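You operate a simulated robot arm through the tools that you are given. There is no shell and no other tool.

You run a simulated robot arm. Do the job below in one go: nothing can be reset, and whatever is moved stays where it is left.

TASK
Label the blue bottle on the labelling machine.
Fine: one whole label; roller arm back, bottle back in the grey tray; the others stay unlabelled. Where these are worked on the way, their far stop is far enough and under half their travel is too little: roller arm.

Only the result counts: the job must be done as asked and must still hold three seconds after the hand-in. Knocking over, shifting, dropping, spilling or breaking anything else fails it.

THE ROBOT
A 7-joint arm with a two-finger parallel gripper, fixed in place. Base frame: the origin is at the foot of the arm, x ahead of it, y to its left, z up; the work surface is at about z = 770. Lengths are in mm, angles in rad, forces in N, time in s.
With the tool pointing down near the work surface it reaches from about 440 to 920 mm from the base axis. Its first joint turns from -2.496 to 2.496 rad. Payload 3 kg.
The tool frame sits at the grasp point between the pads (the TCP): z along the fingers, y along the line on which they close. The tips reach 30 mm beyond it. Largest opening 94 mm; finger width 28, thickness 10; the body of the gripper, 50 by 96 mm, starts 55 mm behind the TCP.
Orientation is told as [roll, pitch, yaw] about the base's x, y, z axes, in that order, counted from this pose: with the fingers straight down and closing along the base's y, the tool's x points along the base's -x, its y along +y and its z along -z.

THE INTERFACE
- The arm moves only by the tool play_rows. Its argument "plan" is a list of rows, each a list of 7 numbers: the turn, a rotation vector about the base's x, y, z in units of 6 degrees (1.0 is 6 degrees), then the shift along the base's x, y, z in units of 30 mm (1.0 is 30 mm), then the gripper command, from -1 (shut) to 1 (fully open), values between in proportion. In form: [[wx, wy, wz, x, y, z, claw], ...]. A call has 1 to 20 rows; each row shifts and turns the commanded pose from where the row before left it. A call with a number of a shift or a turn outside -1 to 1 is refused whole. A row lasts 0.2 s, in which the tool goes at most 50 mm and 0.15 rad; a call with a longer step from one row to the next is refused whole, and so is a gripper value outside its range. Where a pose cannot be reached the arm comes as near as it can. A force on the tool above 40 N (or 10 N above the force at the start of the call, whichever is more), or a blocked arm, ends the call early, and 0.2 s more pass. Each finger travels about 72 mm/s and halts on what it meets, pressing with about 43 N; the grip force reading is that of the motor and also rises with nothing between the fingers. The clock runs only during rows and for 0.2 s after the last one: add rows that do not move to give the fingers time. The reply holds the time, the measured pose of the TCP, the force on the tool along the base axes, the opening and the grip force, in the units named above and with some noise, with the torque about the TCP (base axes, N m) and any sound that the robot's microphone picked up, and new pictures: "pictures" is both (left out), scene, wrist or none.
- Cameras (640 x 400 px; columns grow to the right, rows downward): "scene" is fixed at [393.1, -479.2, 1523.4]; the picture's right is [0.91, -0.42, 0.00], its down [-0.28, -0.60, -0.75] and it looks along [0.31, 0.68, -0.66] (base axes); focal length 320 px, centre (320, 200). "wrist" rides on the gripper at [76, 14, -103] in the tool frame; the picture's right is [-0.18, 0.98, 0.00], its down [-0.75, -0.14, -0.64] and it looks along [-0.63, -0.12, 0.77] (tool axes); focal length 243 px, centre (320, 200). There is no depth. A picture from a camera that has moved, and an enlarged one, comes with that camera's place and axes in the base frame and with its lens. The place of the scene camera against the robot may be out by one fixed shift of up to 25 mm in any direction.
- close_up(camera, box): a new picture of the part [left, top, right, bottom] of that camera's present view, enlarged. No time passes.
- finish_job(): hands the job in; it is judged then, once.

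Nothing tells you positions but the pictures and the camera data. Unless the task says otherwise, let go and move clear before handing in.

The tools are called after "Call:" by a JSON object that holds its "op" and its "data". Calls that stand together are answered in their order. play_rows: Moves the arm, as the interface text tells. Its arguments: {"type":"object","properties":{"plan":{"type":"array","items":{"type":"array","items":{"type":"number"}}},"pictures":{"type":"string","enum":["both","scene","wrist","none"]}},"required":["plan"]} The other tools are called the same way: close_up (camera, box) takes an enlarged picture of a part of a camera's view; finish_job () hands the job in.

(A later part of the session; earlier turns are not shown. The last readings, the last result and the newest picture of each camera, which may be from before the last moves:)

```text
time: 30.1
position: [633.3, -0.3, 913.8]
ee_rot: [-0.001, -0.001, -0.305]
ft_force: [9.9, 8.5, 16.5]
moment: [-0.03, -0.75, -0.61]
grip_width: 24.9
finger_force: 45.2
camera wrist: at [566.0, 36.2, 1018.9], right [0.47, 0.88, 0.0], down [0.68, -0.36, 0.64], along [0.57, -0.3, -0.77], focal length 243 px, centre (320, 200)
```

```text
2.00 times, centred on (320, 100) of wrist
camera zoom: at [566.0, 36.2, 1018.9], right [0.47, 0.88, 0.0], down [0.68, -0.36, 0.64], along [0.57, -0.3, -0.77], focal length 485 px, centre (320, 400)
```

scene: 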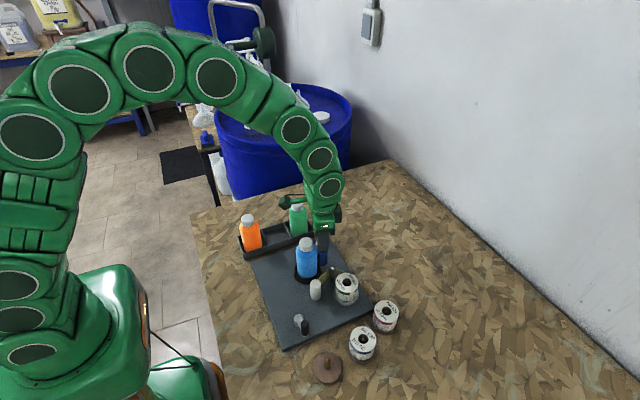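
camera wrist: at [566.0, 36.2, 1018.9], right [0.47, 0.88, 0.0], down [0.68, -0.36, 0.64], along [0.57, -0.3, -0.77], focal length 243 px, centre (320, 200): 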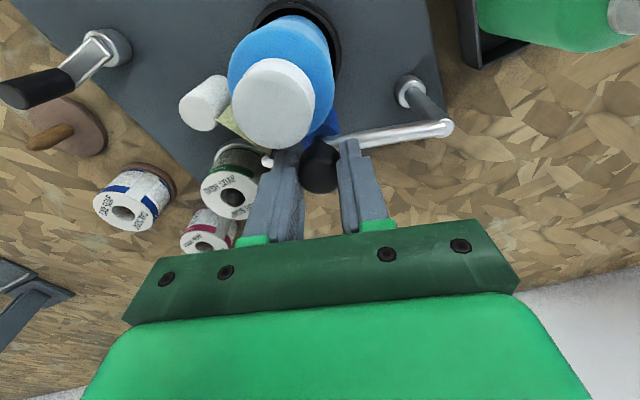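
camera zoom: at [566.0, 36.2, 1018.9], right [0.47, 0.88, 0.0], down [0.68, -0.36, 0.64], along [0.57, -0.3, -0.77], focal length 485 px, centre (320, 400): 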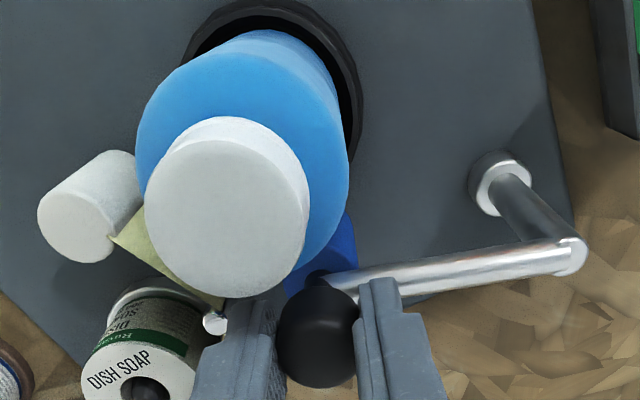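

The roller is nearly touching the bottle. I'll advance about 2 mm more and relax the vertical force slightly.

Call:
{"op": "play_rows", "data": {"plan": [[0, 0, -0.07, -0.07, 0.025, 0.01, -1], [0, 0, 0, 0, 0, 0, -1]]}}

Call:
{"op": "close_up", "data": {"camera": "scene", "box": [290, 210, 360, 280]}}

Call:
{"op": "close_up", "data": {"camera": "wrist", "box": [200, 0, 440, 200]}}

```text
time: 30.7
position: [631.9, -1.2, 913.8]
ee_rot: [0.0, -0.002, -0.312]
ft_force: [7.0, 1.7, 7.1]
moment: [-0.29, -0.9, -0.56]
grip_width: 25.0
finger_force: 44.8
camera wrist: at [564.2, 37.5, 1018.9], right [0.48, 0.88, 0.0], down [0.67, -0.37, 0.64], along [0.56, -0.31, -0.77], focal length 243 px, centre (320, 200)
```

scene: 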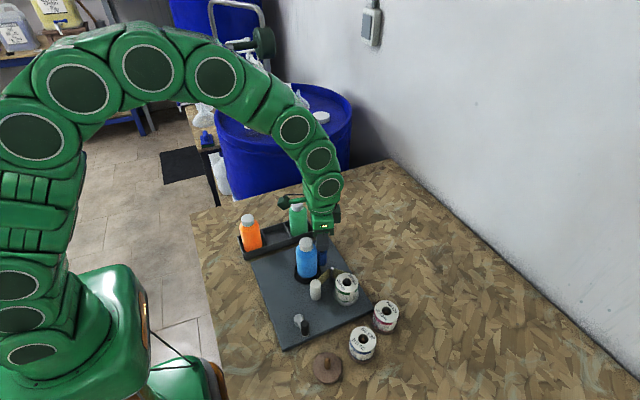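
wrist: 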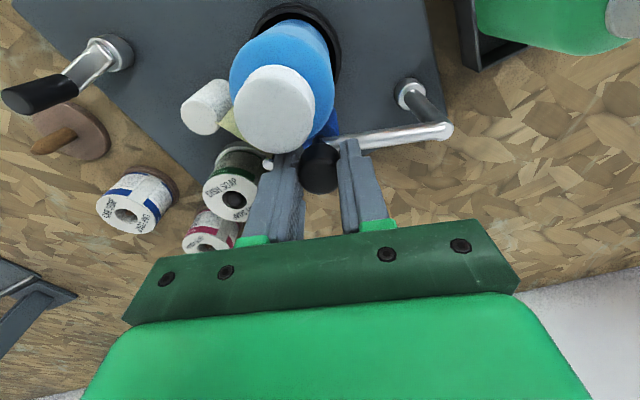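

```text
5.71 times, centred on (325, 245) of scene
camera zoom: at [393.1, -479.2, 1523.4], right [0.91, -0.42, 0.0], down [-0.28, -0.6, -0.75], along [0.31, 0.68, -0.66], focal length 1826 px, centre (291, -57)
```

zoom: 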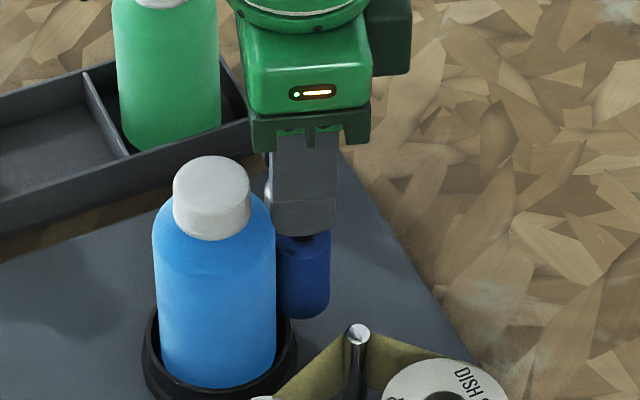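

```text
2.00 times, centred on (320, 100) of wrist
camera zoom: at [564.2, 37.5, 1018.9], right [0.48, 0.88, 0.0], down [0.67, -0.37, 0.64], along [0.56, -0.31, -0.77], focal length 485 px, centre (320, 400)
```

zoom: 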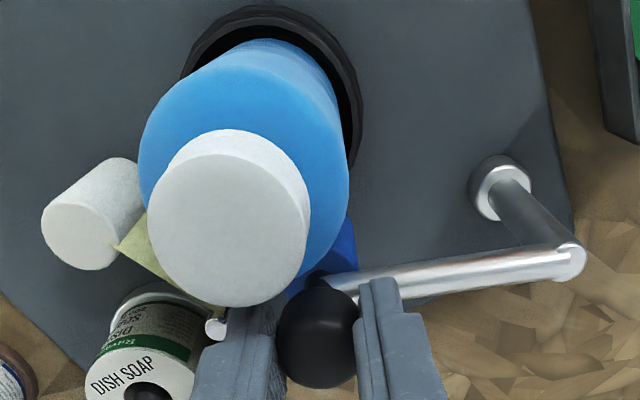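

Call:
{"op": "play_rows", "data": {"plan": [[0, 0, -0.05, -0.05, 0.016, 0, -1], [0, 0, 0, 0, 0, 0, -1]]}}

Call:
{"op": "close_up", "data": {"camera": "scene", "box": [290, 210, 360, 280]}}

Call:
{"op": "close_up", "data": {"camera": "wrist", "box": [200, 0, 440, 200]}}

```text
time: 31.3
position: [631.2, 0.7, 914.3]
ee_rot: [0.0, -0.002, -0.318]
ft_force: [4.7, -4.1, -2.5]
moment: [-0.26, -0.74, -0.49]
grip_width: 25.3
finger_force: 45.2
camera wrist: at [563.0, 38.3, 1018.9], right [0.48, 0.88, 0.0], down [0.67, -0.37, 0.64], along [0.56, -0.31, -0.77], focal length 243 px, centre (320, 200)
```

scene: 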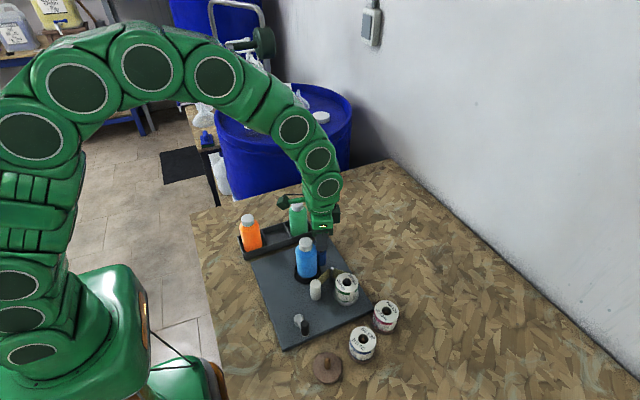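
wrist: 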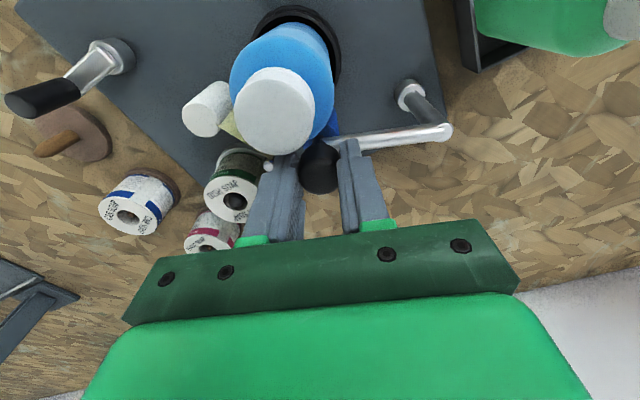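

```text
5.71 times, centred on (325, 245) of scene
camera zoom: at [393.1, -479.2, 1523.4], right [0.91, -0.42, 0.0], down [-0.28, -0.6, -0.75], along [0.31, 0.68, -0.66], focal length 1826 px, centre (291, -57)
```

zoom: 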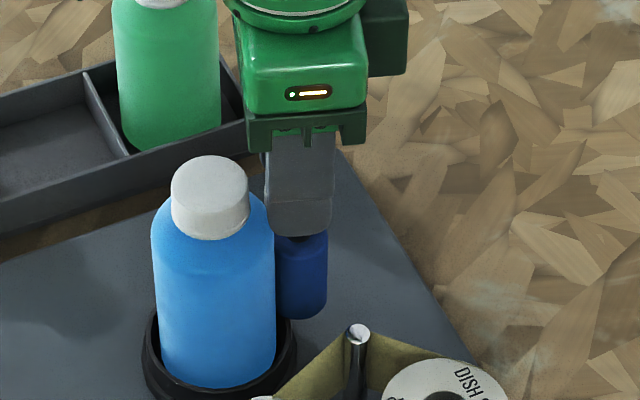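

```text
2.00 times, centred on (320, 100) of wrist
camera zoom: at [563.0, 38.3, 1018.9], right [0.48, 0.88, 0.0], down [0.67, -0.37, 0.64], along [0.56, -0.31, -0.77], focal length 485 px, centre (320, 400)
```

zoom: 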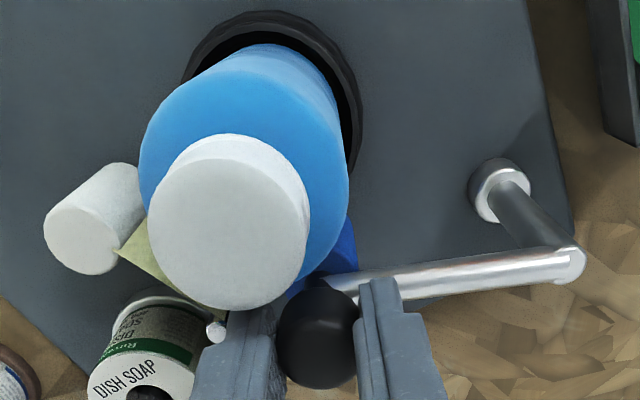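

The bottle cap moved by about a millimetre, so the roller is now in contact with it. I'll release the knob and rise straight up, then check that the arm stays.

Call:
{"op": "play_rows", "data": {"plan": [[0, 0, 0, 0, 0, 0, -0.3], [0, 0, 0, 0, 0, 0, 0], [0, 0, 0, 0, 0, 0, 0], [0, 0, 0, 0, 0, 0.5, 0], [0, 0, 0, 0, 0, 1, 0], [0, 0, 0, 0, 0, 1, 0], [0, 0, 0, 0, 0, 0, 0]]}}

Call:
{"op": "close_up", "data": {"camera": "scene", "box": [290, 210, 360, 280]}}

Call:
{"op": "close_up", "data": {"camera": "wrist", "box": [200, 0, 440, 200]}}

```text
time: 32.9
position: [630.7, -0.1, 989.8]
ee_rot: [-0.001, -0.002, -0.316]
ft_force: [0.9, 0.2, 0.7]
moment: [0.0, -0.01, -0.03]
grip_width: 47.1
finger_force: 0.0
camera wrist: at [563.3, 38.3, 1094.2], right [0.48, 0.88, 0.0], down [0.67, -0.37, 0.64], along [0.56, -0.31, -0.77], focal length 243 px, centre (320, 200)
```

scene: 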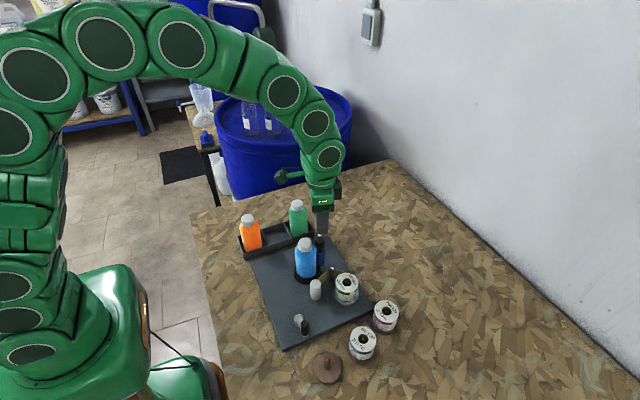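
wrist: 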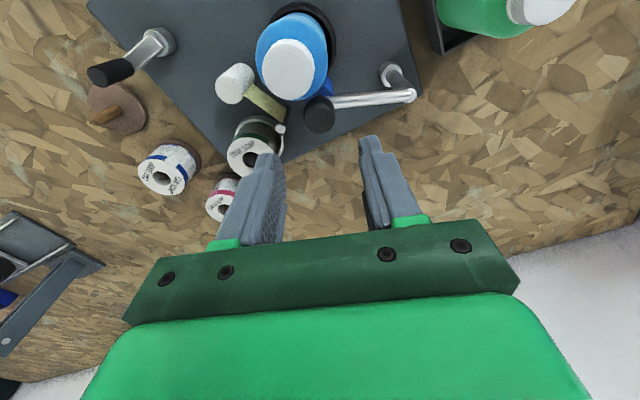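

```text
5.71 times, centred on (325, 245) of scene
camera zoom: at [393.1, -479.2, 1523.4], right [0.91, -0.42, 0.0], down [-0.28, -0.6, -0.75], along [0.31, 0.68, -0.66], focal length 1826 px, centre (291, -57)
```

zoom: 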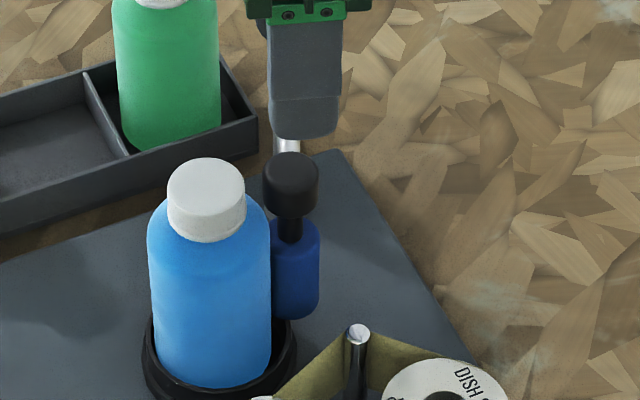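

```text
2.00 times, centred on (320, 100) of wrist
camera zoom: at [563.3, 38.3, 1094.2], right [0.48, 0.88, 0.0], down [0.67, -0.37, 0.64], along [0.56, -0.31, -0.77], focal length 485 px, centre (320, 400)
```

zoom: 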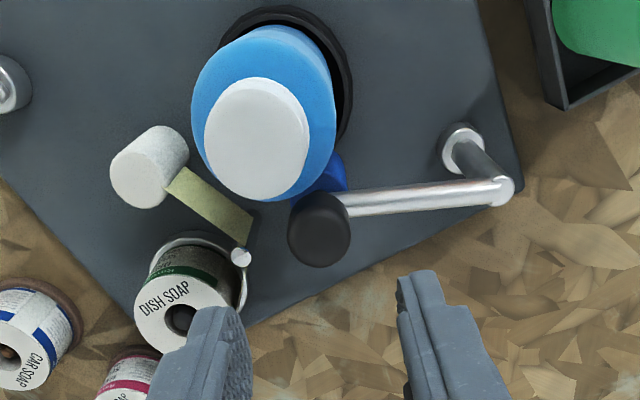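

The roller arm stays against the bottle on its own. Now I'll turn the tool back and go above the crank handle near (512, −165) for a closer look.

Call:
{"op": "play_rows", "data": {"plan": [[0, 0, 0.5, -0.66, -0.9, 0, 0.2], [0, 0, 0.5, -0.66, -0.9, 0, 0.2], [0, 0, 0.5, -0.66, -0.9, 0, 0.2], [0, 0, 0.5, -0.66, -0.9, 0, 0.2], [0, 0, 0.5, -0.66, -0.9, 0, 0.2], [0, 0, 0.5, -0.66, -0.9, 0, 0.2], [0, 0, 0, 0, 0, -0.4, 0.2], [0, 0, 0, 0, 0, 0, 0.2]]}}

Call:
{"op": "close_up", "data": {"camera": "wrist", "box": [220, 40, 440, 240]}}

Call:
{"op": "close_up", "data": {"camera": "scene", "box": [260, 260, 360, 360]}}

Call:
{"op": "close_up", "data": {"camera": "scene", "box": [285, 220, 365, 310]}}

```text
time: 34.7
position: [511.6, -160.9, 978.1]
ee_rot: [0.002, -0.002, -0.004]
ft_force: [0.0, 0.0, 0.0]
moment: [0.0, -0.01, -0.02]
grip_width: 56.4
finger_force: 0.1
camera wrist: at [436.2, -146.1, 1081.9], right [0.19, 0.98, 0.0], down [0.75, -0.14, 0.64], along [0.63, -0.12, -0.77], focal length 243 px, centre (320, 200)
```

scene: 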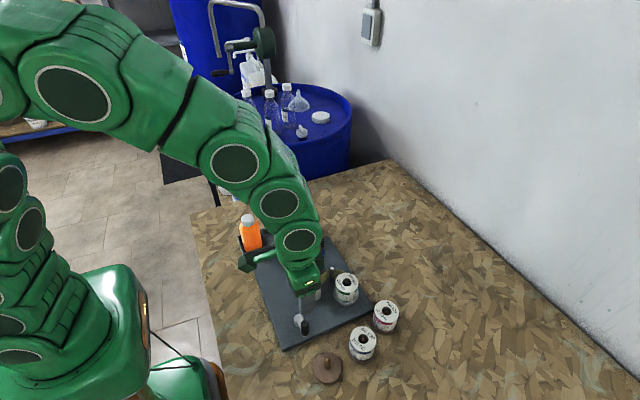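
wrist: 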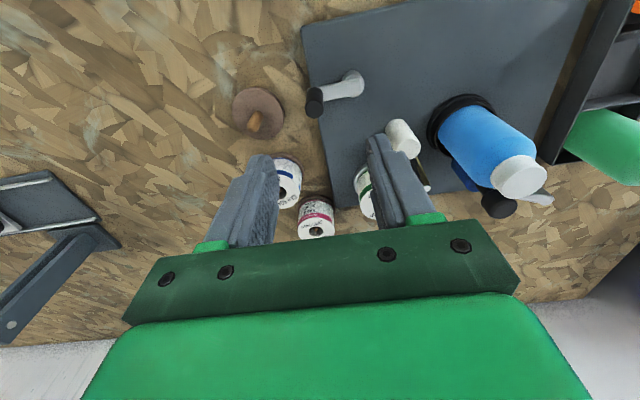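

```text
2.00 times, centred on (330, 140) of wrist
camera zoom: at [436.2, -146.1, 1081.9], right [0.19, 0.98, 0.0], down [0.75, -0.14, 0.64], along [0.63, -0.12, -0.77], focal length 485 px, centre (300, 320)
```

zoom: 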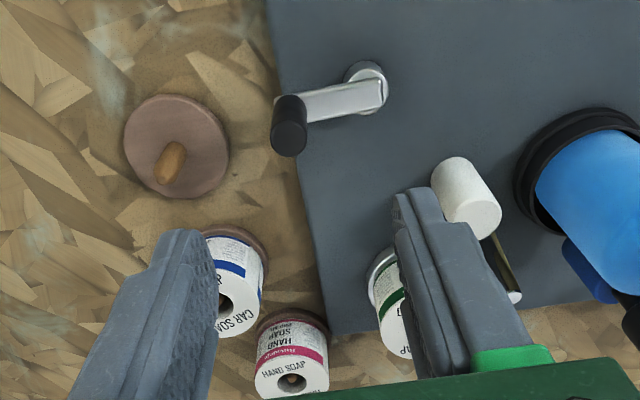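

```text
4.00 times, centred on (310, 310) of scene
camera zoom: at [393.1, -479.2, 1523.4], right [0.91, -0.42, 0.0], down [-0.28, -0.6, -0.75], along [0.31, 0.68, -0.66], focal length 1278 px, centre (360, -240)
```

zoom: 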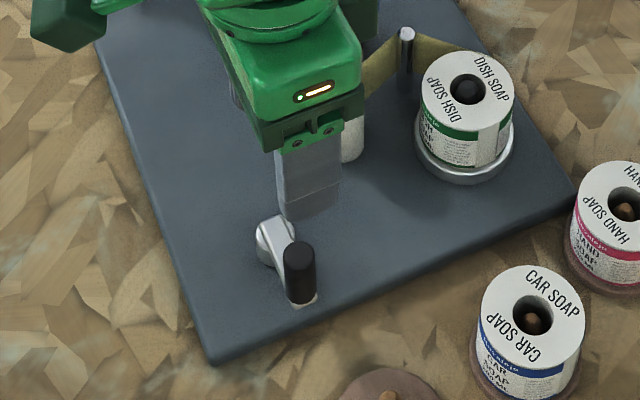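

```text
4.44 times, centred on (325, 265) of scene
camera zoom: at [393.1, -479.2, 1523.4], right [0.91, -0.42, 0.0], down [-0.28, -0.6, -0.75], along [0.31, 0.68, -0.66], focal length 1420 px, centre (298, -89)
```

zoom: 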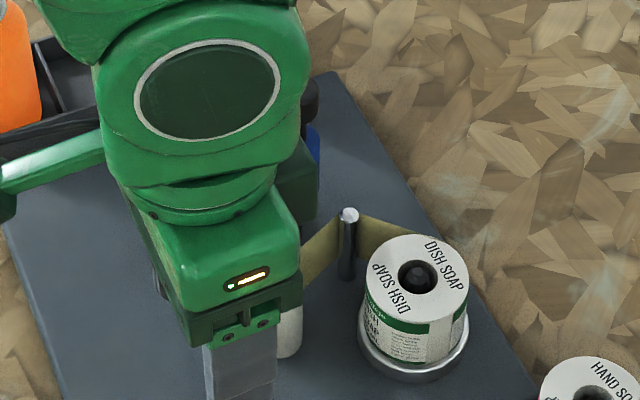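

The crank handle top is near (515, −165, 848), with the hub near (512.5, −123.5), giving a crank radius of about 42 mm. I'll descend part way and recheck alignment.

Call:
{"op": "play_rows", "data": {"plan": [[0, 0, 0, 0.1, -0.13, -0.8, 0], [0, 0, 0, 0, 0, -0.8, -0.1], [0, 0, 0, 0, 0, -0.8, -0.1], [0, 0, 0, 0, 0, -0.7, -0.1], [0, 0, 0, 0, 0, 0, -0.1]]}}

Call:
{"op": "close_up", "data": {"camera": "wrist", "box": [240, 80, 400, 240]}}

Call:
{"op": "close_up", "data": {"camera": "scene", "box": [265, 270, 345, 360]}}

```text
time: 35.9
position: [514.0, -165.9, 884.2]
ee_rot: [0.0, 0.0, -0.004]
ft_force: [0.3, -0.4, 0.3]
moment: [0.03, 0.0, 0.0]
grip_width: 42.3
finger_force: 0.1
camera wrist: at [438.7, -150.0, 988.9], right [0.19, 0.98, 0.0], down [0.75, -0.14, 0.64], along [0.63, -0.12, -0.77], focal length 243 px, centre (320, 200)
```

scene: 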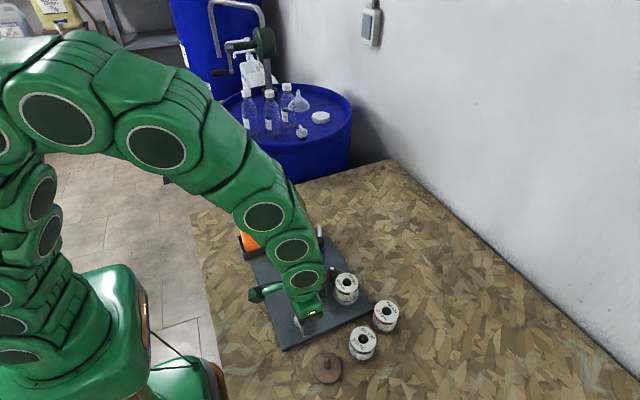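
wrist: 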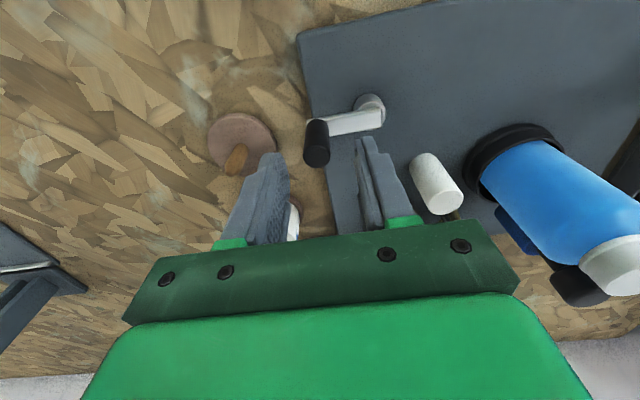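

```text
2.50 times, centred on (320, 160) of wrist
camera zoom: at [438.7, -150.0, 988.9], right [0.19, 0.98, 0.0], down [0.75, -0.14, 0.64], along [0.63, -0.12, -0.77], focal length 606 px, centre (320, 300)
```

zoom: 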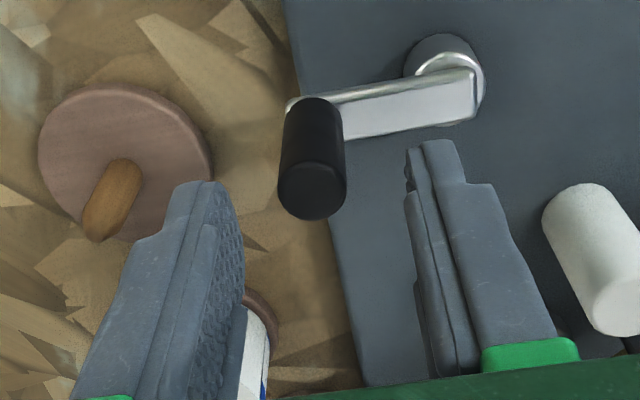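

```text
4.44 times, centred on (305, 315) of scene
camera zoom: at [393.1, -479.2, 1523.4], right [0.91, -0.42, 0.0], down [-0.28, -0.6, -0.75], along [0.31, 0.68, -0.66], focal length 1420 px, centre (387, -311)
```

zoom: 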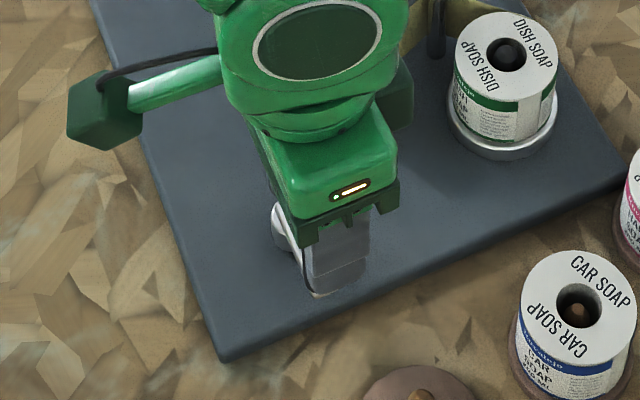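

The handle axis is at about (514.5, −166), top z 852, right between the fingers. I'll descend and grip it.

Call:
{"op": "play_rows", "data": {"plan": [[0, 0, 0, 0.02, 0, -0.57, -0.2], [0, 0, 0, 0, 0, -0.57, -0.3], [0, 0, 0, 0, 0, 0, -0.3], [0, 0, 0, 0, 0, 0, -1], [0, 0, 0, 0, 0, 0, -1], [0, 0, 0, 0, 0, 0, -1]]}}

Call:
{"op": "close_up", "data": {"camera": "wrist", "box": [240, 80, 400, 240]}}

```text
time: 37.0
position: [515.0, -168.0, 849.9]
ee_rot: [-0.002, -0.001, -0.004]
ft_force: [1.9, -5.9, -10.3]
moment: [0.76, -0.03, -0.13]
grip_width: 17.9
finger_force: 45.6
stopped in row 5: the force on the tool passed its limit at 43 N (the readings are from after the stop); the commanded pose is now the measured one
camera wrist: at [439.2, -151.9, 954.5], right [0.19, 0.98, 0.0], down [0.75, -0.14, 0.64], along [0.63, -0.12, -0.77], focal length 243 px, centre (320, 200)
```

scene: 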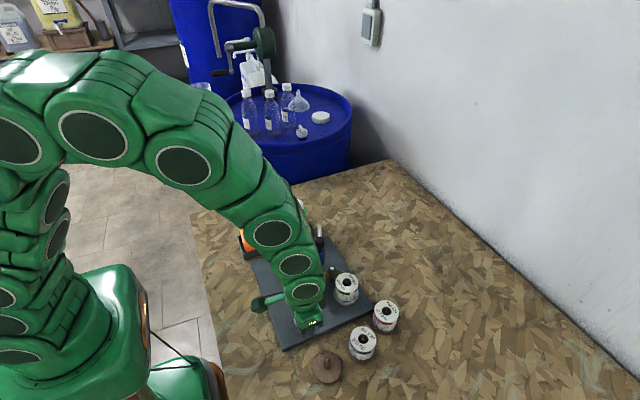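
wrist: 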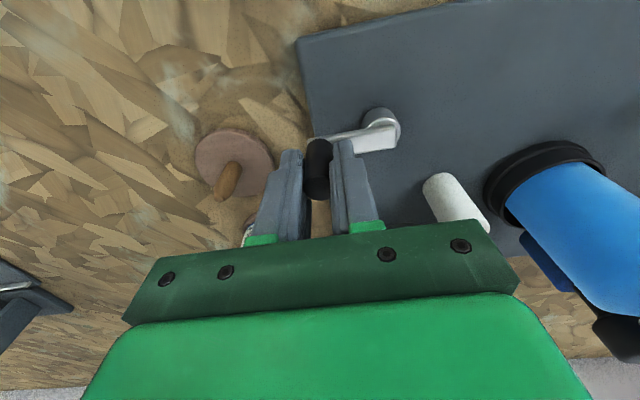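

```text
2.50 times, centred on (320, 160) of wrist
camera zoom: at [439.2, -151.9, 954.5], right [0.19, 0.98, 0.0], down [0.75, -0.14, 0.64], along [0.63, -0.12, -0.77], focal length 606 px, centre (320, 300)
```

zoom: 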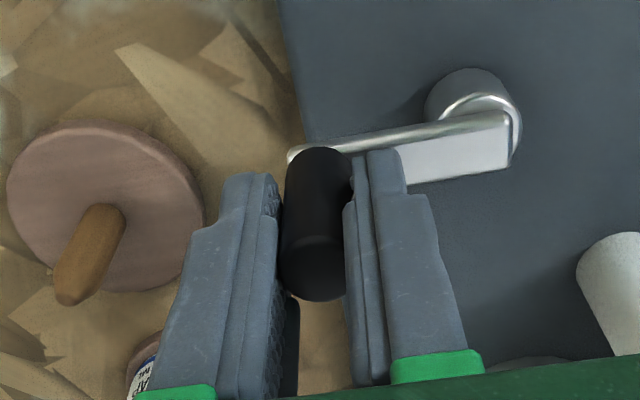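

The handle is gripped, but a fixed orientation would fight the circle. It's gentler to cage the handle with the closing axis tangential, so I'll release, rise, turn the tool by −84° and re-descend around it.

Call:
{"op": "play_rows", "data": {"plan": [[0, 0, 0, 0, 0, 0, -0.3], [0, 0, 0, 0, 0, 0, 0], [0, 0, 0, 0, 0, 0.6, 0], [0, 0, 0, 0, 0, 0.8, 0], [0, 0, -1, 0, 0, 0, 0], [0, 0, -1, 0, 0, 0, 0], [0, 0, -1, 0, 0, 0, 0], [0, 0, -1, 0, 0, 0, 0], [0, 0, -1, 0, 0, 0, 0], [0, 0, -1, 0, 0, 0, 0], [0, 0, -1, 0, 0, 0, 0], [0, 0, -1, 0, 0, 0, 0], [0, 0, -1, 0, 0, 0, 0], [0, 0, -1, 0, 0, 0, 0], [0, 0, -1, 0, 0, 0, 0], [0, 0, -1, 0, 0, 0, 0], [0, 0, -1, 0, 0, 0, 0], [0, 0, -1, 0, 0, 0, 0], [0, 0, 0, 0, 0, 0, 0]]}}

Call:
{"op": "close_up", "data": {"camera": "wrist", "box": [200, 40, 440, 240]}}

Call:
{"op": "close_up", "data": {"camera": "scene", "box": [260, 220, 380, 360]}}

```text
time: 41.0
position: [515.0, -167.4, 893.2]
ee_rot: [-0.003, -0.003, -1.473]
ft_force: [0.4, 0.5, -0.8]
moment: [0.0, -0.02, -0.01]
grip_width: 47.1
finger_force: 0.0
camera wrist: at [522.2, -89.1, 996.6], right [1.0, -0.09, 0.0], down [-0.06, -0.76, 0.64], along [-0.06, -0.64, -0.76], focal length 243 px, centre (320, 200)
```

scene: 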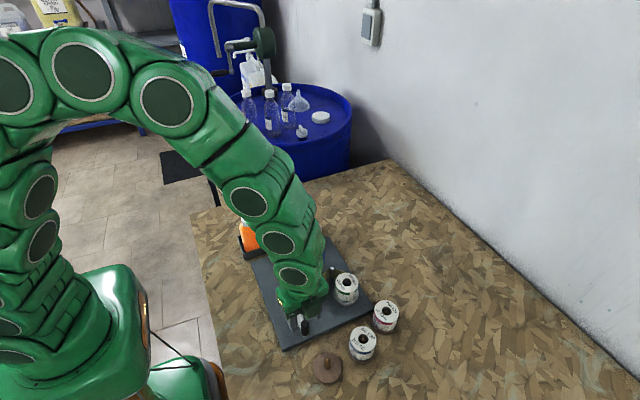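
wrist: 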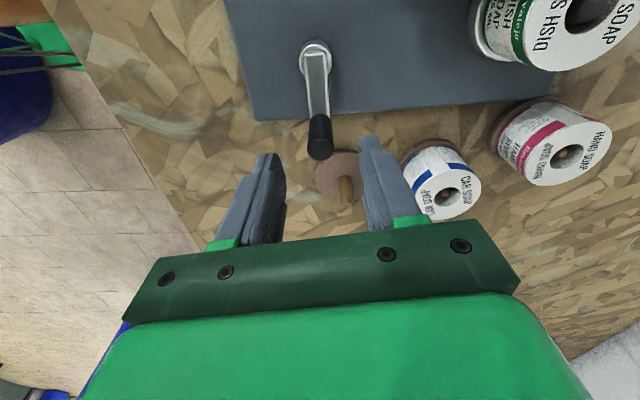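

```text
2.00 times, centred on (320, 140) of wrist
camera zoom: at [522.2, -89.1, 996.6], right [1.0, -0.09, 0.0], down [-0.06, -0.76, 0.64], along [-0.06, -0.64, -0.76], focal length 485 px, centre (320, 320)
```

zoom: 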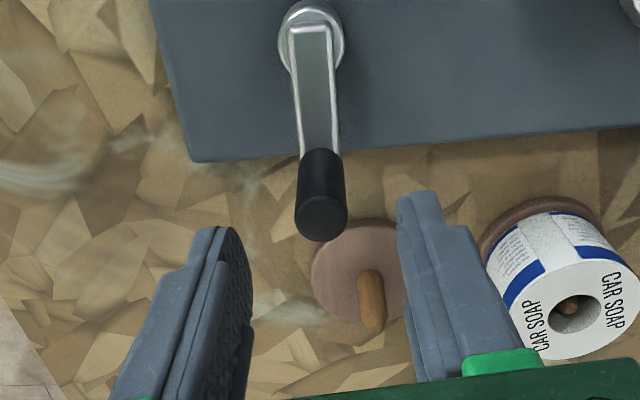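

```text
2.86 times, centred on (320, 290) of scene
camera zoom: at [393.1, -479.2, 1523.4], right [0.91, -0.42, 0.0], down [-0.28, -0.6, -0.75], along [0.31, 0.68, -0.66], focal length 913 px, centre (320, -57)
```

zoom: 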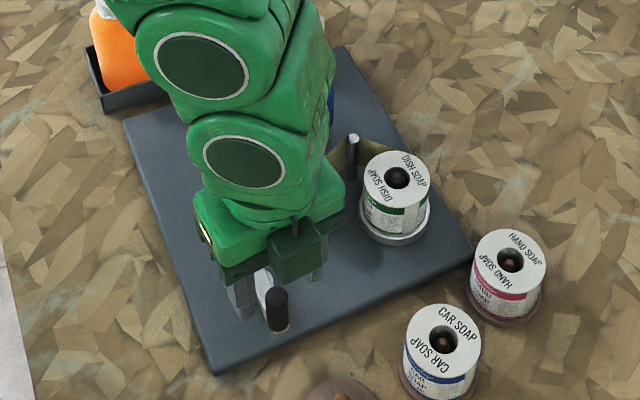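

The crank handle is between the fingers with the closing axis tangential. I'll descend, close to a loose cage of about 20.5 mm, and try a first 30° counter-clockwise.

Call:
{"op": "play_rows", "data": {"plan": [[0, 0, 0, 0.02, 0.05, -0.7, -0.1], [0, 0, 0, 0, 0, -0.7, -0.3], [0, 0, 0, 0, 0, 0, -0.56], [0, 0, 0, 0, 0, 0, -0.56], [0, 0, 0, 0, 0, 0, -0.56]]}}

Call:
{"op": "close_up", "data": {"camera": "wrist", "box": [240, 40, 400, 240]}}

```text
time: 42.2
position: [514.9, -164.9, 851.5]
ee_rot: [-0.003, -0.002, -1.469]
ft_force: [0.8, -0.1, -0.9]
moment: [0.0, -0.03, -0.01]
grip_width: 20.6
finger_force: 0.0
camera wrist: at [522.7, -87.7, 954.5], right [1.0, -0.08, 0.0], down [-0.06, -0.76, 0.64], along [-0.06, -0.64, -0.76], focal length 243 px, centre (320, 200)
```

scene: 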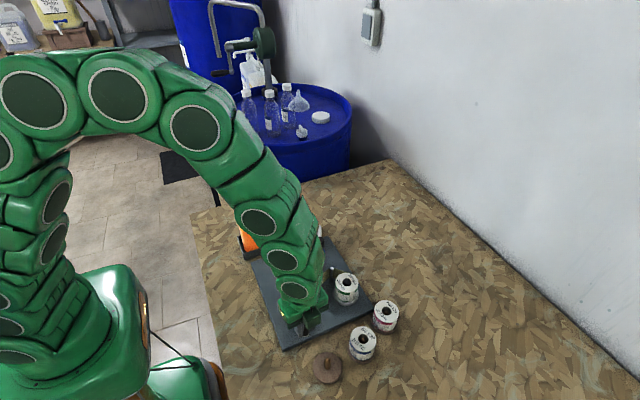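
wrist: 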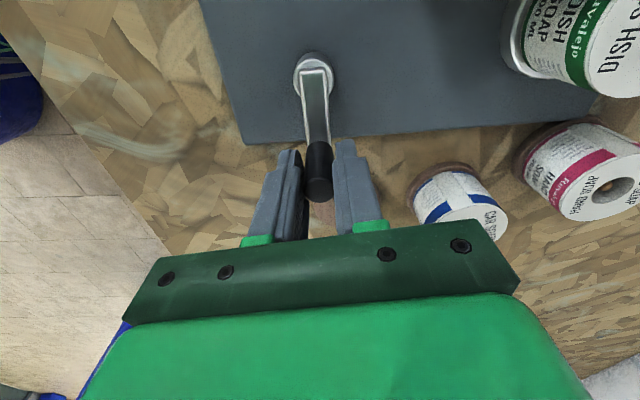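

```text
2.00 times, centred on (320, 140) of wrist
camera zoom: at [522.7, -87.7, 954.5], right [1.0, -0.08, 0.0], down [-0.06, -0.76, 0.64], along [-0.06, -0.64, -0.76], focal length 485 px, centre (320, 320)
```

zoom: 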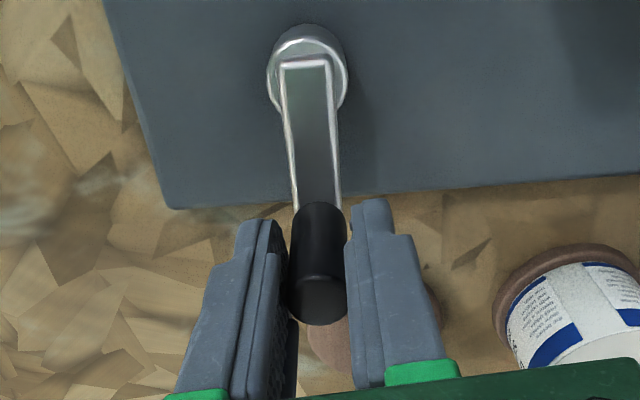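

The handle is caged with no side force. I'll turn 30° counter-clockwise and watch the machine.

Call:
{"op": "play_rows", "data": {"plan": [[0, 0, 1, 0.148, 0.01, 0, -0.56], [0, 0, 1, 0.146, 0.026, 0, -0.56], [0, 0, 1, 0.143, 0.041, 0, -0.56], [0, 0, 1, 0.137, 0.055, 0, -0.56], [0, 0, 1, 0.131, 0.07, 0, -0.56], [0, 0, 0, 0, 0, 0, -0.56]]}}

Call:
{"op": "close_up", "data": {"camera": "wrist", "box": [240, 40, 400, 240]}}

Call:
{"op": "close_up", "data": {"camera": "scene", "box": [270, 220, 370, 340]}}

```text
time: 43.6
position: [537.1, -159.6, 850.8]
ee_rot: [-0.001, -0.004, -0.947]
ft_force: [-0.2, -0.5, -0.3]
moment: [0.01, -0.02, 0.02]
grip_width: 20.9
finger_force: 0.0
camera wrist: at [504.4, -88.4, 954.6], right [0.9, 0.43, 0.0], down [0.33, -0.69, 0.64], along [0.27, -0.58, -0.76], focal length 243 px, centre (320, 200)
```

scene: 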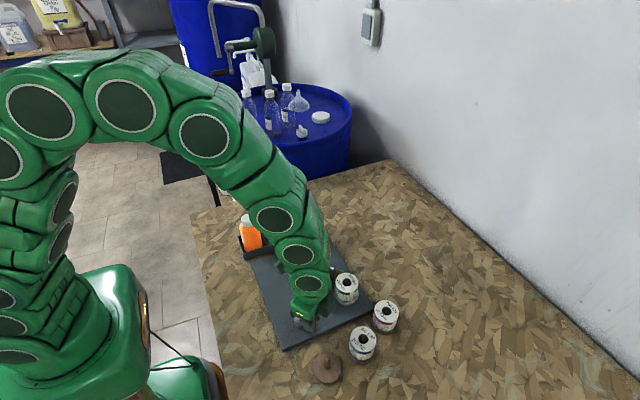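
wrist: 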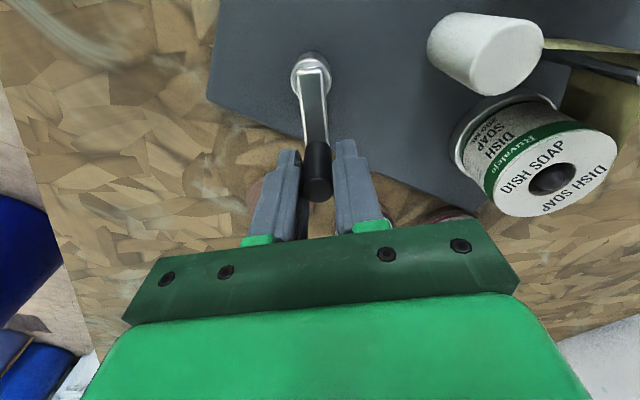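

```text
2.00 times, centred on (320, 140) of wrist
camera zoom: at [504.4, -88.4, 954.6], right [0.9, 0.43, 0.0], down [0.33, -0.69, 0.64], along [0.27, -0.58, -0.76], focal length 485 px, centre (320, 320)
```

zoom: 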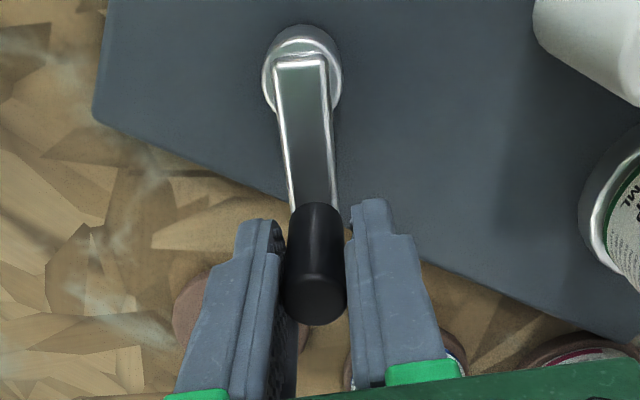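

```text
3.33 times, centred on (320, 280) of scene
camera zoom: at [393.1, -479.2, 1523.4], right [0.91, -0.42, 0.0], down [-0.28, -0.6, -0.75], along [0.31, 0.68, -0.66], focal length 1065 px, centre (320, -67)
```

zoom: 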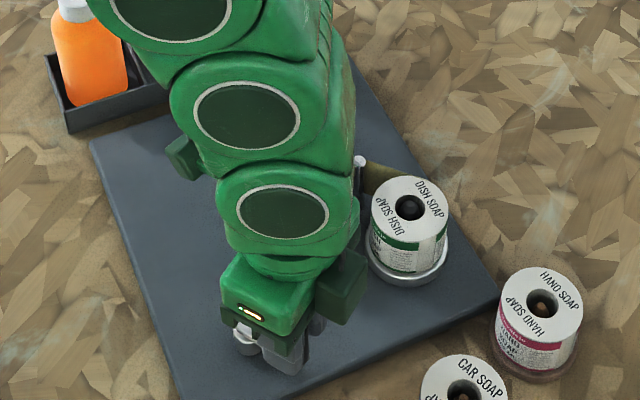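

Call:
{"op": "close_up", "data": {"camera": "scene", "box": [325, 260, 365, 310]}}

Call:
{"op": "close_up", "data": {"camera": "wrist", "box": [420, 0, 640, 220]}}

```text
8.00 times, centred on (345, 285) of scene
camera zoom: at [393.1, -479.2, 1523.4], right [0.91, -0.42, 0.0], down [-0.28, -0.6, -0.75], along [0.31, 0.68, -0.66], focal length 2556 px, centre (120, -480)
```

zoom: 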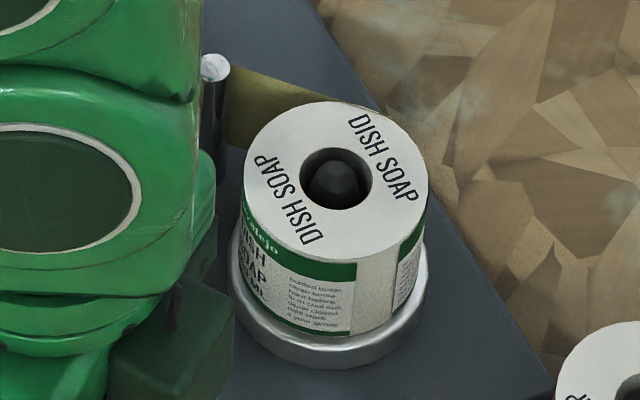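

```text
1.82 times, centred on (530, 110) of wrist
camera zoom: at [504.4, -88.4, 954.6], right [0.9, 0.43, 0.0], down [0.33, -0.69, 0.64], along [0.27, -0.58, -0.76], focal length 441 px, centre (-62, 364)
```

zoom: 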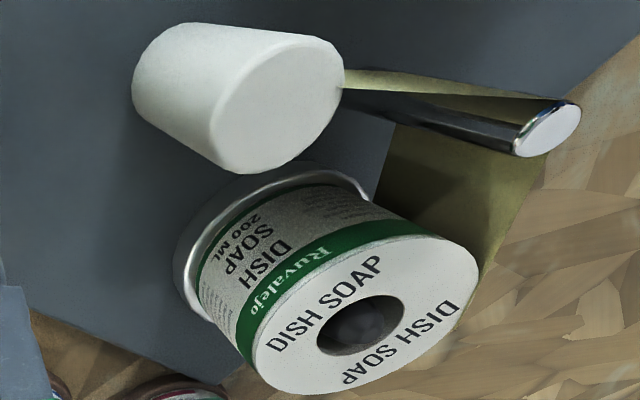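

The crank turns freely. I'll turn 18° more counter-clockwise and compare the roll's rotation to learn the feed direction.

Call:
{"op": "play_rows", "data": {"plan": [[0, 0, 1, 0.123, 0.083, 0, -0.56], [0, 0, 1, 0.113, 0.095, 0, -0.56], [0, 0, 1, 0.103, 0.107, 0, -0.56], [0, 0, 0, 0, 0, 0, -0.56]], "pictures": "wrist"}}

Call:
{"op": "close_up", "data": {"camera": "scene", "box": [325, 260, 365, 310]}}

Call:
{"op": "close_up", "data": {"camera": "wrist", "box": [420, 0, 640, 220]}}

```text
time: 44.6
position: [546.9, -150.3, 849.5]
ee_rot: [-0.001, -0.002, -0.633]
ft_force: [0.0, 0.4, -0.3]
moment: [0.03, 0.03, 0.0]
grip_width: 20.6
finger_force: 0.1
camera wrist: at [494.2, -93.2, 954.6], right [0.73, 0.68, 0.0], down [0.52, -0.56, 0.64], along [0.44, -0.47, -0.76], focal length 243 px, centre (320, 200)
```

wrist: 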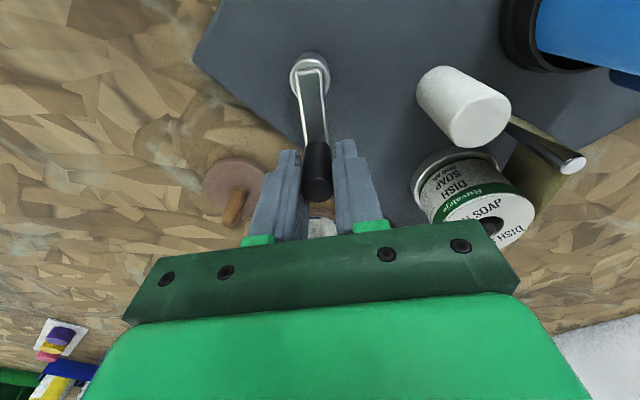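

```text
8.00 times, centred on (345, 285) of scene
camera zoom: at [393.1, -479.2, 1523.4], right [0.91, -0.42, 0.0], down [-0.28, -0.6, -0.75], along [0.31, 0.68, -0.66], focal length 2556 px, centre (120, -480)
```

zoom: 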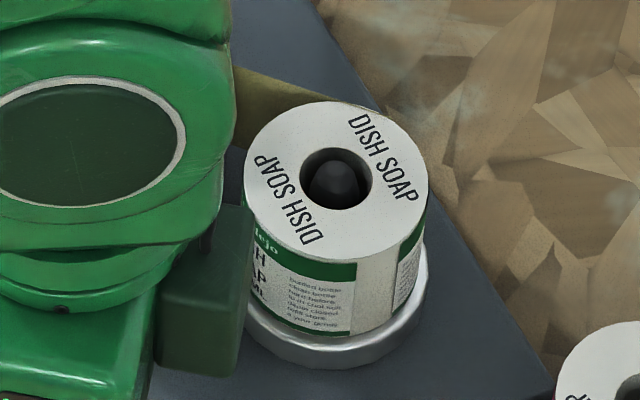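

```text
1.82 times, centred on (530, 110) of wrist
camera zoom: at [494.2, -93.2, 954.6], right [0.73, 0.68, 0.0], down [0.52, -0.56, 0.64], along [0.44, -0.47, -0.76], focal length 441 px, centre (-62, 364)
```

zoom: 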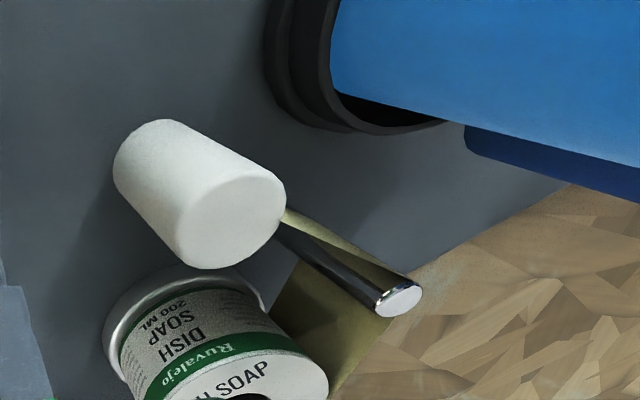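

Call:
{"op": "close_up", "data": {"camera": "wrist", "box": [480, 0, 640, 180]}}

Call:
{"op": "close_up", "data": {"camera": "scene", "box": [230, 200, 390, 360]}}

```text
2.22 times, centred on (560, 90) of wrist
camera zoom: at [494.2, -93.2, 954.6], right [0.73, 0.68, 0.0], down [0.52, -0.56, 0.64], along [0.44, -0.47, -0.76], focal length 539 px, centre (-213, 444)
```

zoom: 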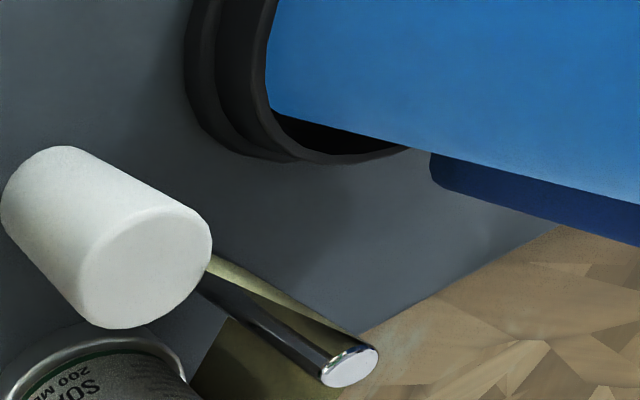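

```text
2.50 times, centred on (310, 280) of scene
camera zoom: at [393.1, -479.2, 1523.4], right [0.91, -0.42, 0.0], down [-0.28, -0.6, -0.75], along [0.31, 0.68, -0.66], focal length 799 px, centre (345, 0)
```

zoom: 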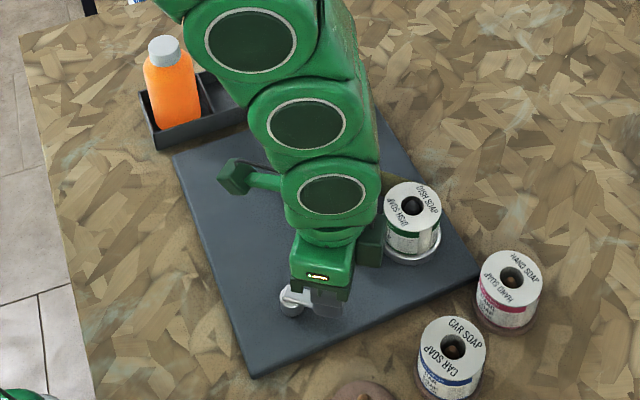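

Nothing visible has changed on the roll yet. I'll carry on to a quarter turn and look again.

Call:
{"op": "play_rows", "data": {"plan": [[0, 0, 1, 0.091, 0.117, 0, -0.56], [0, 0, 1, 0.079, 0.126, 0, -0.56], [0, 0, 1, 0.065, 0.133, 0, -0.56], [0, 0, 1, 0.051, 0.139, 0, -0.56], [0, 0, 1, 0.036, 0.144, 0, -0.56], [0, 0, 1, 0.021, 0.147, 0, -0.56], [0, 0, 1, 0.005, 0.148, 0, -0.56], [0, 0, 0, 0, 0, 0, -0.56]]}}

Call:
{"op": "close_up", "data": {"camera": "wrist", "box": [360, 0, 640, 200]}}

Call:
{"op": "close_up", "data": {"camera": "scene", "box": [325, 260, 365, 310]}}

```text
time: 46.4
position: [558.1, -122.9, 850.5]
ee_rot: [-0.002, -0.002, 0.102]
ft_force: [0.3, -0.2, -0.2]
moment: [-0.03, 0.04, 0.04]
grip_width: 20.8
finger_force: 0.0
camera wrist: at [480.7, -114.7, 954.6], right [0.08, 1.0, 0.0], down [0.76, -0.06, 0.64], along [0.64, -0.06, -0.76], focal length 243 px, centre (320, 200)
```

scene: 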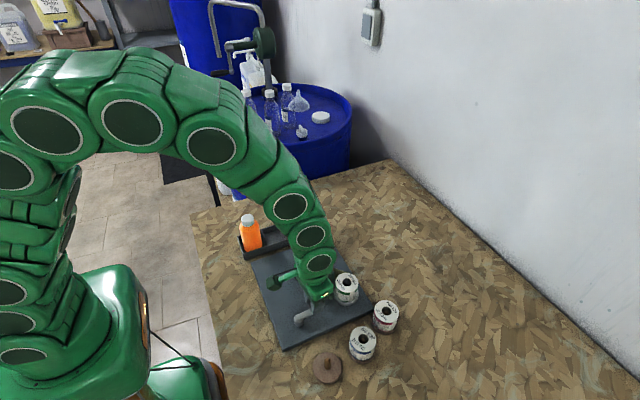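
wrist: 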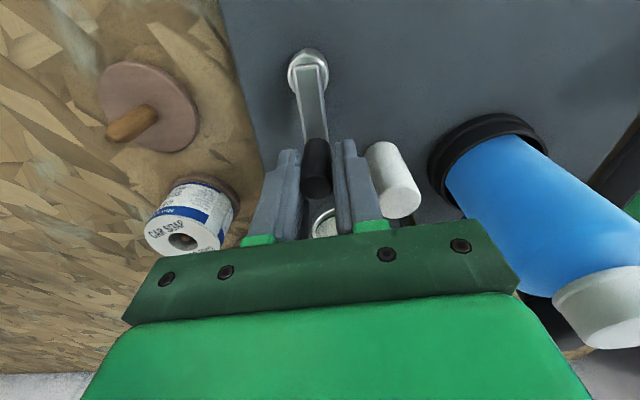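

```text
2.00 times, centred on (500, 100) of wrist
camera zoom: at [480.7, -114.7, 954.6], right [0.08, 1.0, 0.0], down [0.76, -0.06, 0.64], along [0.64, -0.06, -0.76], focal length 485 px, centre (-40, 400)
```

zoom: 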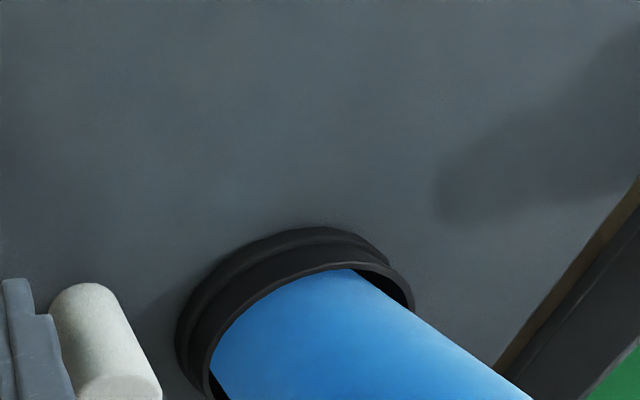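

```text
8.00 times, centred on (345, 285) of scene
camera zoom: at [393.1, -479.2, 1523.4], right [0.91, -0.42, 0.0], down [-0.28, -0.6, -0.75], along [0.31, 0.68, -0.66], focal length 2556 px, centre (120, -480)
```

zoom: 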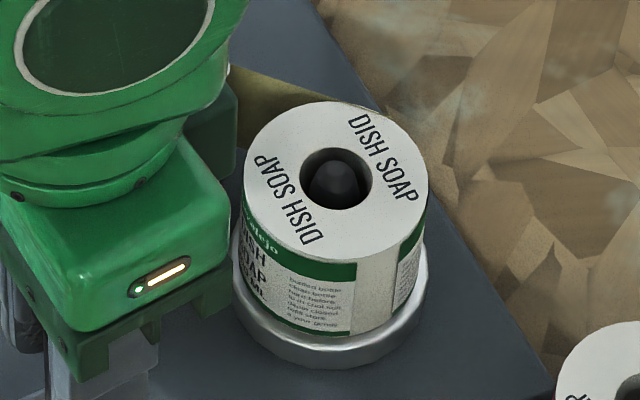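

The roll still hasn't moved after a quarter turn. Before turning further, I'll rise and look at the bottle from the +y side for any label.

Call:
{"op": "play_rows", "data": {"plan": [[0, 0, 0, 0, 0, 0.3, -0.3], [0, 0, 0, 0, 0, 0.9, -0.3], [0, 0, 0, 0, 0, 1, -0.3], [0, 0, 0, 0, 0, 1, -0.3], [0, 0, -1, 0, 0, 1, -0.3], [0, 0, -1, 0.2, 0.87, 0.5, -0.3], [0, 0, -1, 0.2, 0.87, 0.3, -0.3], [0, 0, -1, 0.2, 0.87, 0, -0.3], [0, 0, -1, 0.2, 0.87, 0, -0.3], [0, 0, -1, 0.2, 0.87, 0, -0.3], [0, 0, -1, 0.2, 0.87, 0, -0.3], [0, 0, -1, 0.2, 0.87, 0, -0.3], [0, 0, -1, 0, 0, 0, -0.3], [0, 0, -1, 0, 0, 0, -0.3], [0, 0, -1, 0, 0, 0, -0.3], [0, 0, -1, 0, 0, 0, -0.3], [0, 0, -1, 0, 0, 0, -0.3], [0, 0, -1, 0, 0, 0, -0.3], [0, 0, -1, 0, 0, 0, -0.3], [0, 0, 0, 0, 0, 0, -0.3]]}}

Call:
{"op": "close_up", "data": {"camera": "wrist", "box": [220, 60, 440, 240]}}

```text
time: 50.6
position: [600.4, 60.8, 1000.2]
ee_rot: [-0.003, -0.003, -1.472]
ft_force: [0.6, -0.4, 0.7]
moment: [-0.01, -0.04, 0.03]
grip_width: 32.8
finger_force: 0.0
camera wrist: at [607.0, 138.5, 1104.3], right [1.0, -0.09, 0.0], down [-0.06, -0.76, 0.64], along [-0.06, -0.64, -0.76], focal length 243 px, centre (320, 200)
```

scene: 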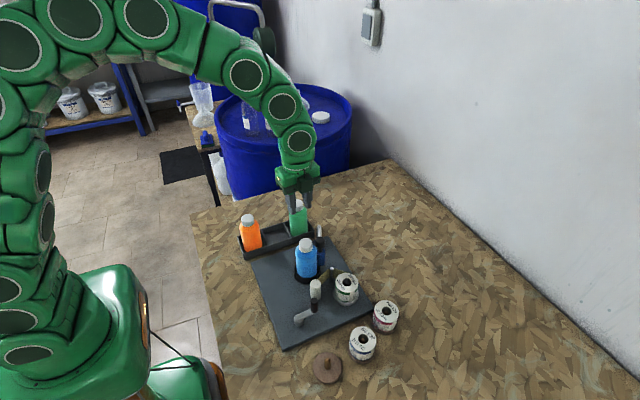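
wrist: 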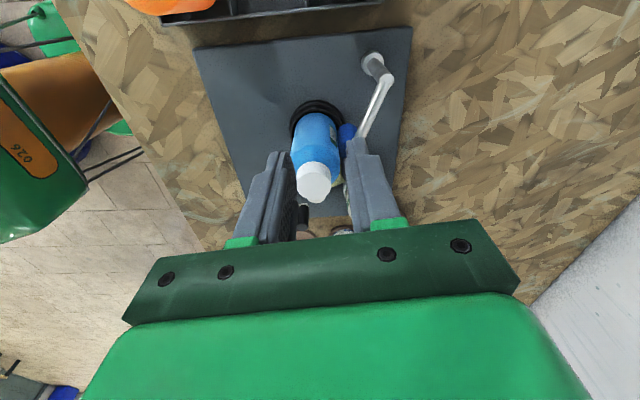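

```text
2.22 times, centred on (330, 150) of wrist
camera zoom: at [607.0, 138.5, 1104.3], right [1.0, -0.09, 0.0], down [-0.06, -0.76, 0.64], along [-0.06, -0.64, -0.76], focal length 539 px, centre (298, 311)
```

zoom: 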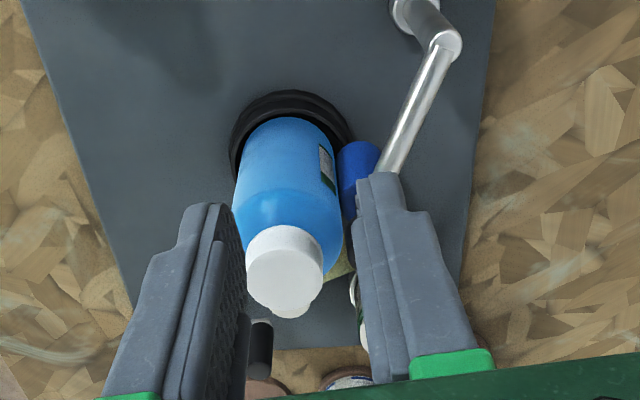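

A label edge is now visible on the bottle beside the roller, so counter-clockwise is right and it is feeding. I'll look closely at how much is on.

Call:
{"op": "close_up", "data": {"camera": "wrist", "box": [280, 95, 360, 175]}}

Call:
{"op": "close_up", "data": {"camera": "scene", "box": [280, 225, 360, 310]}}

```text
5.00 times, centred on (320, 135) of wrist
camera zoom: at [607.0, 138.5, 1104.3], right [1.0, -0.09, 0.0], down [-0.06, -0.76, 0.64], along [-0.06, -0.64, -0.76], focal length 1213 px, centre (320, 525)
```

zoom: 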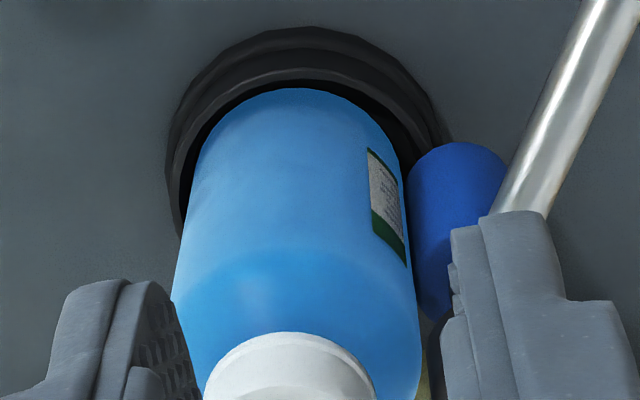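

```text
4.71 times, centred on (320, 268) of scene
camera zoom: at [393.1, -479.2, 1523.4], right [0.91, -0.42, 0.0], down [-0.28, -0.6, -0.75], along [0.31, 0.68, -0.66], focal length 1503 px, centre (320, -118)
```

zoom: 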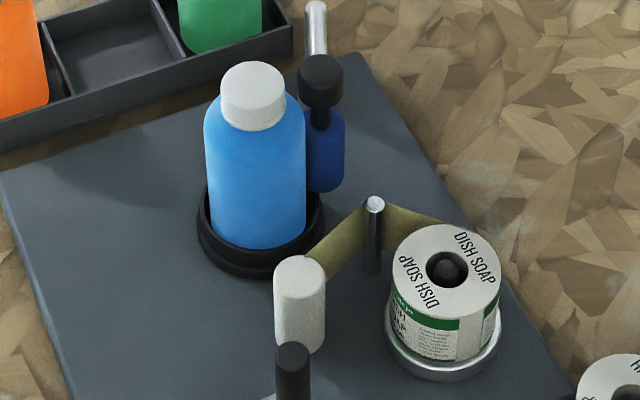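

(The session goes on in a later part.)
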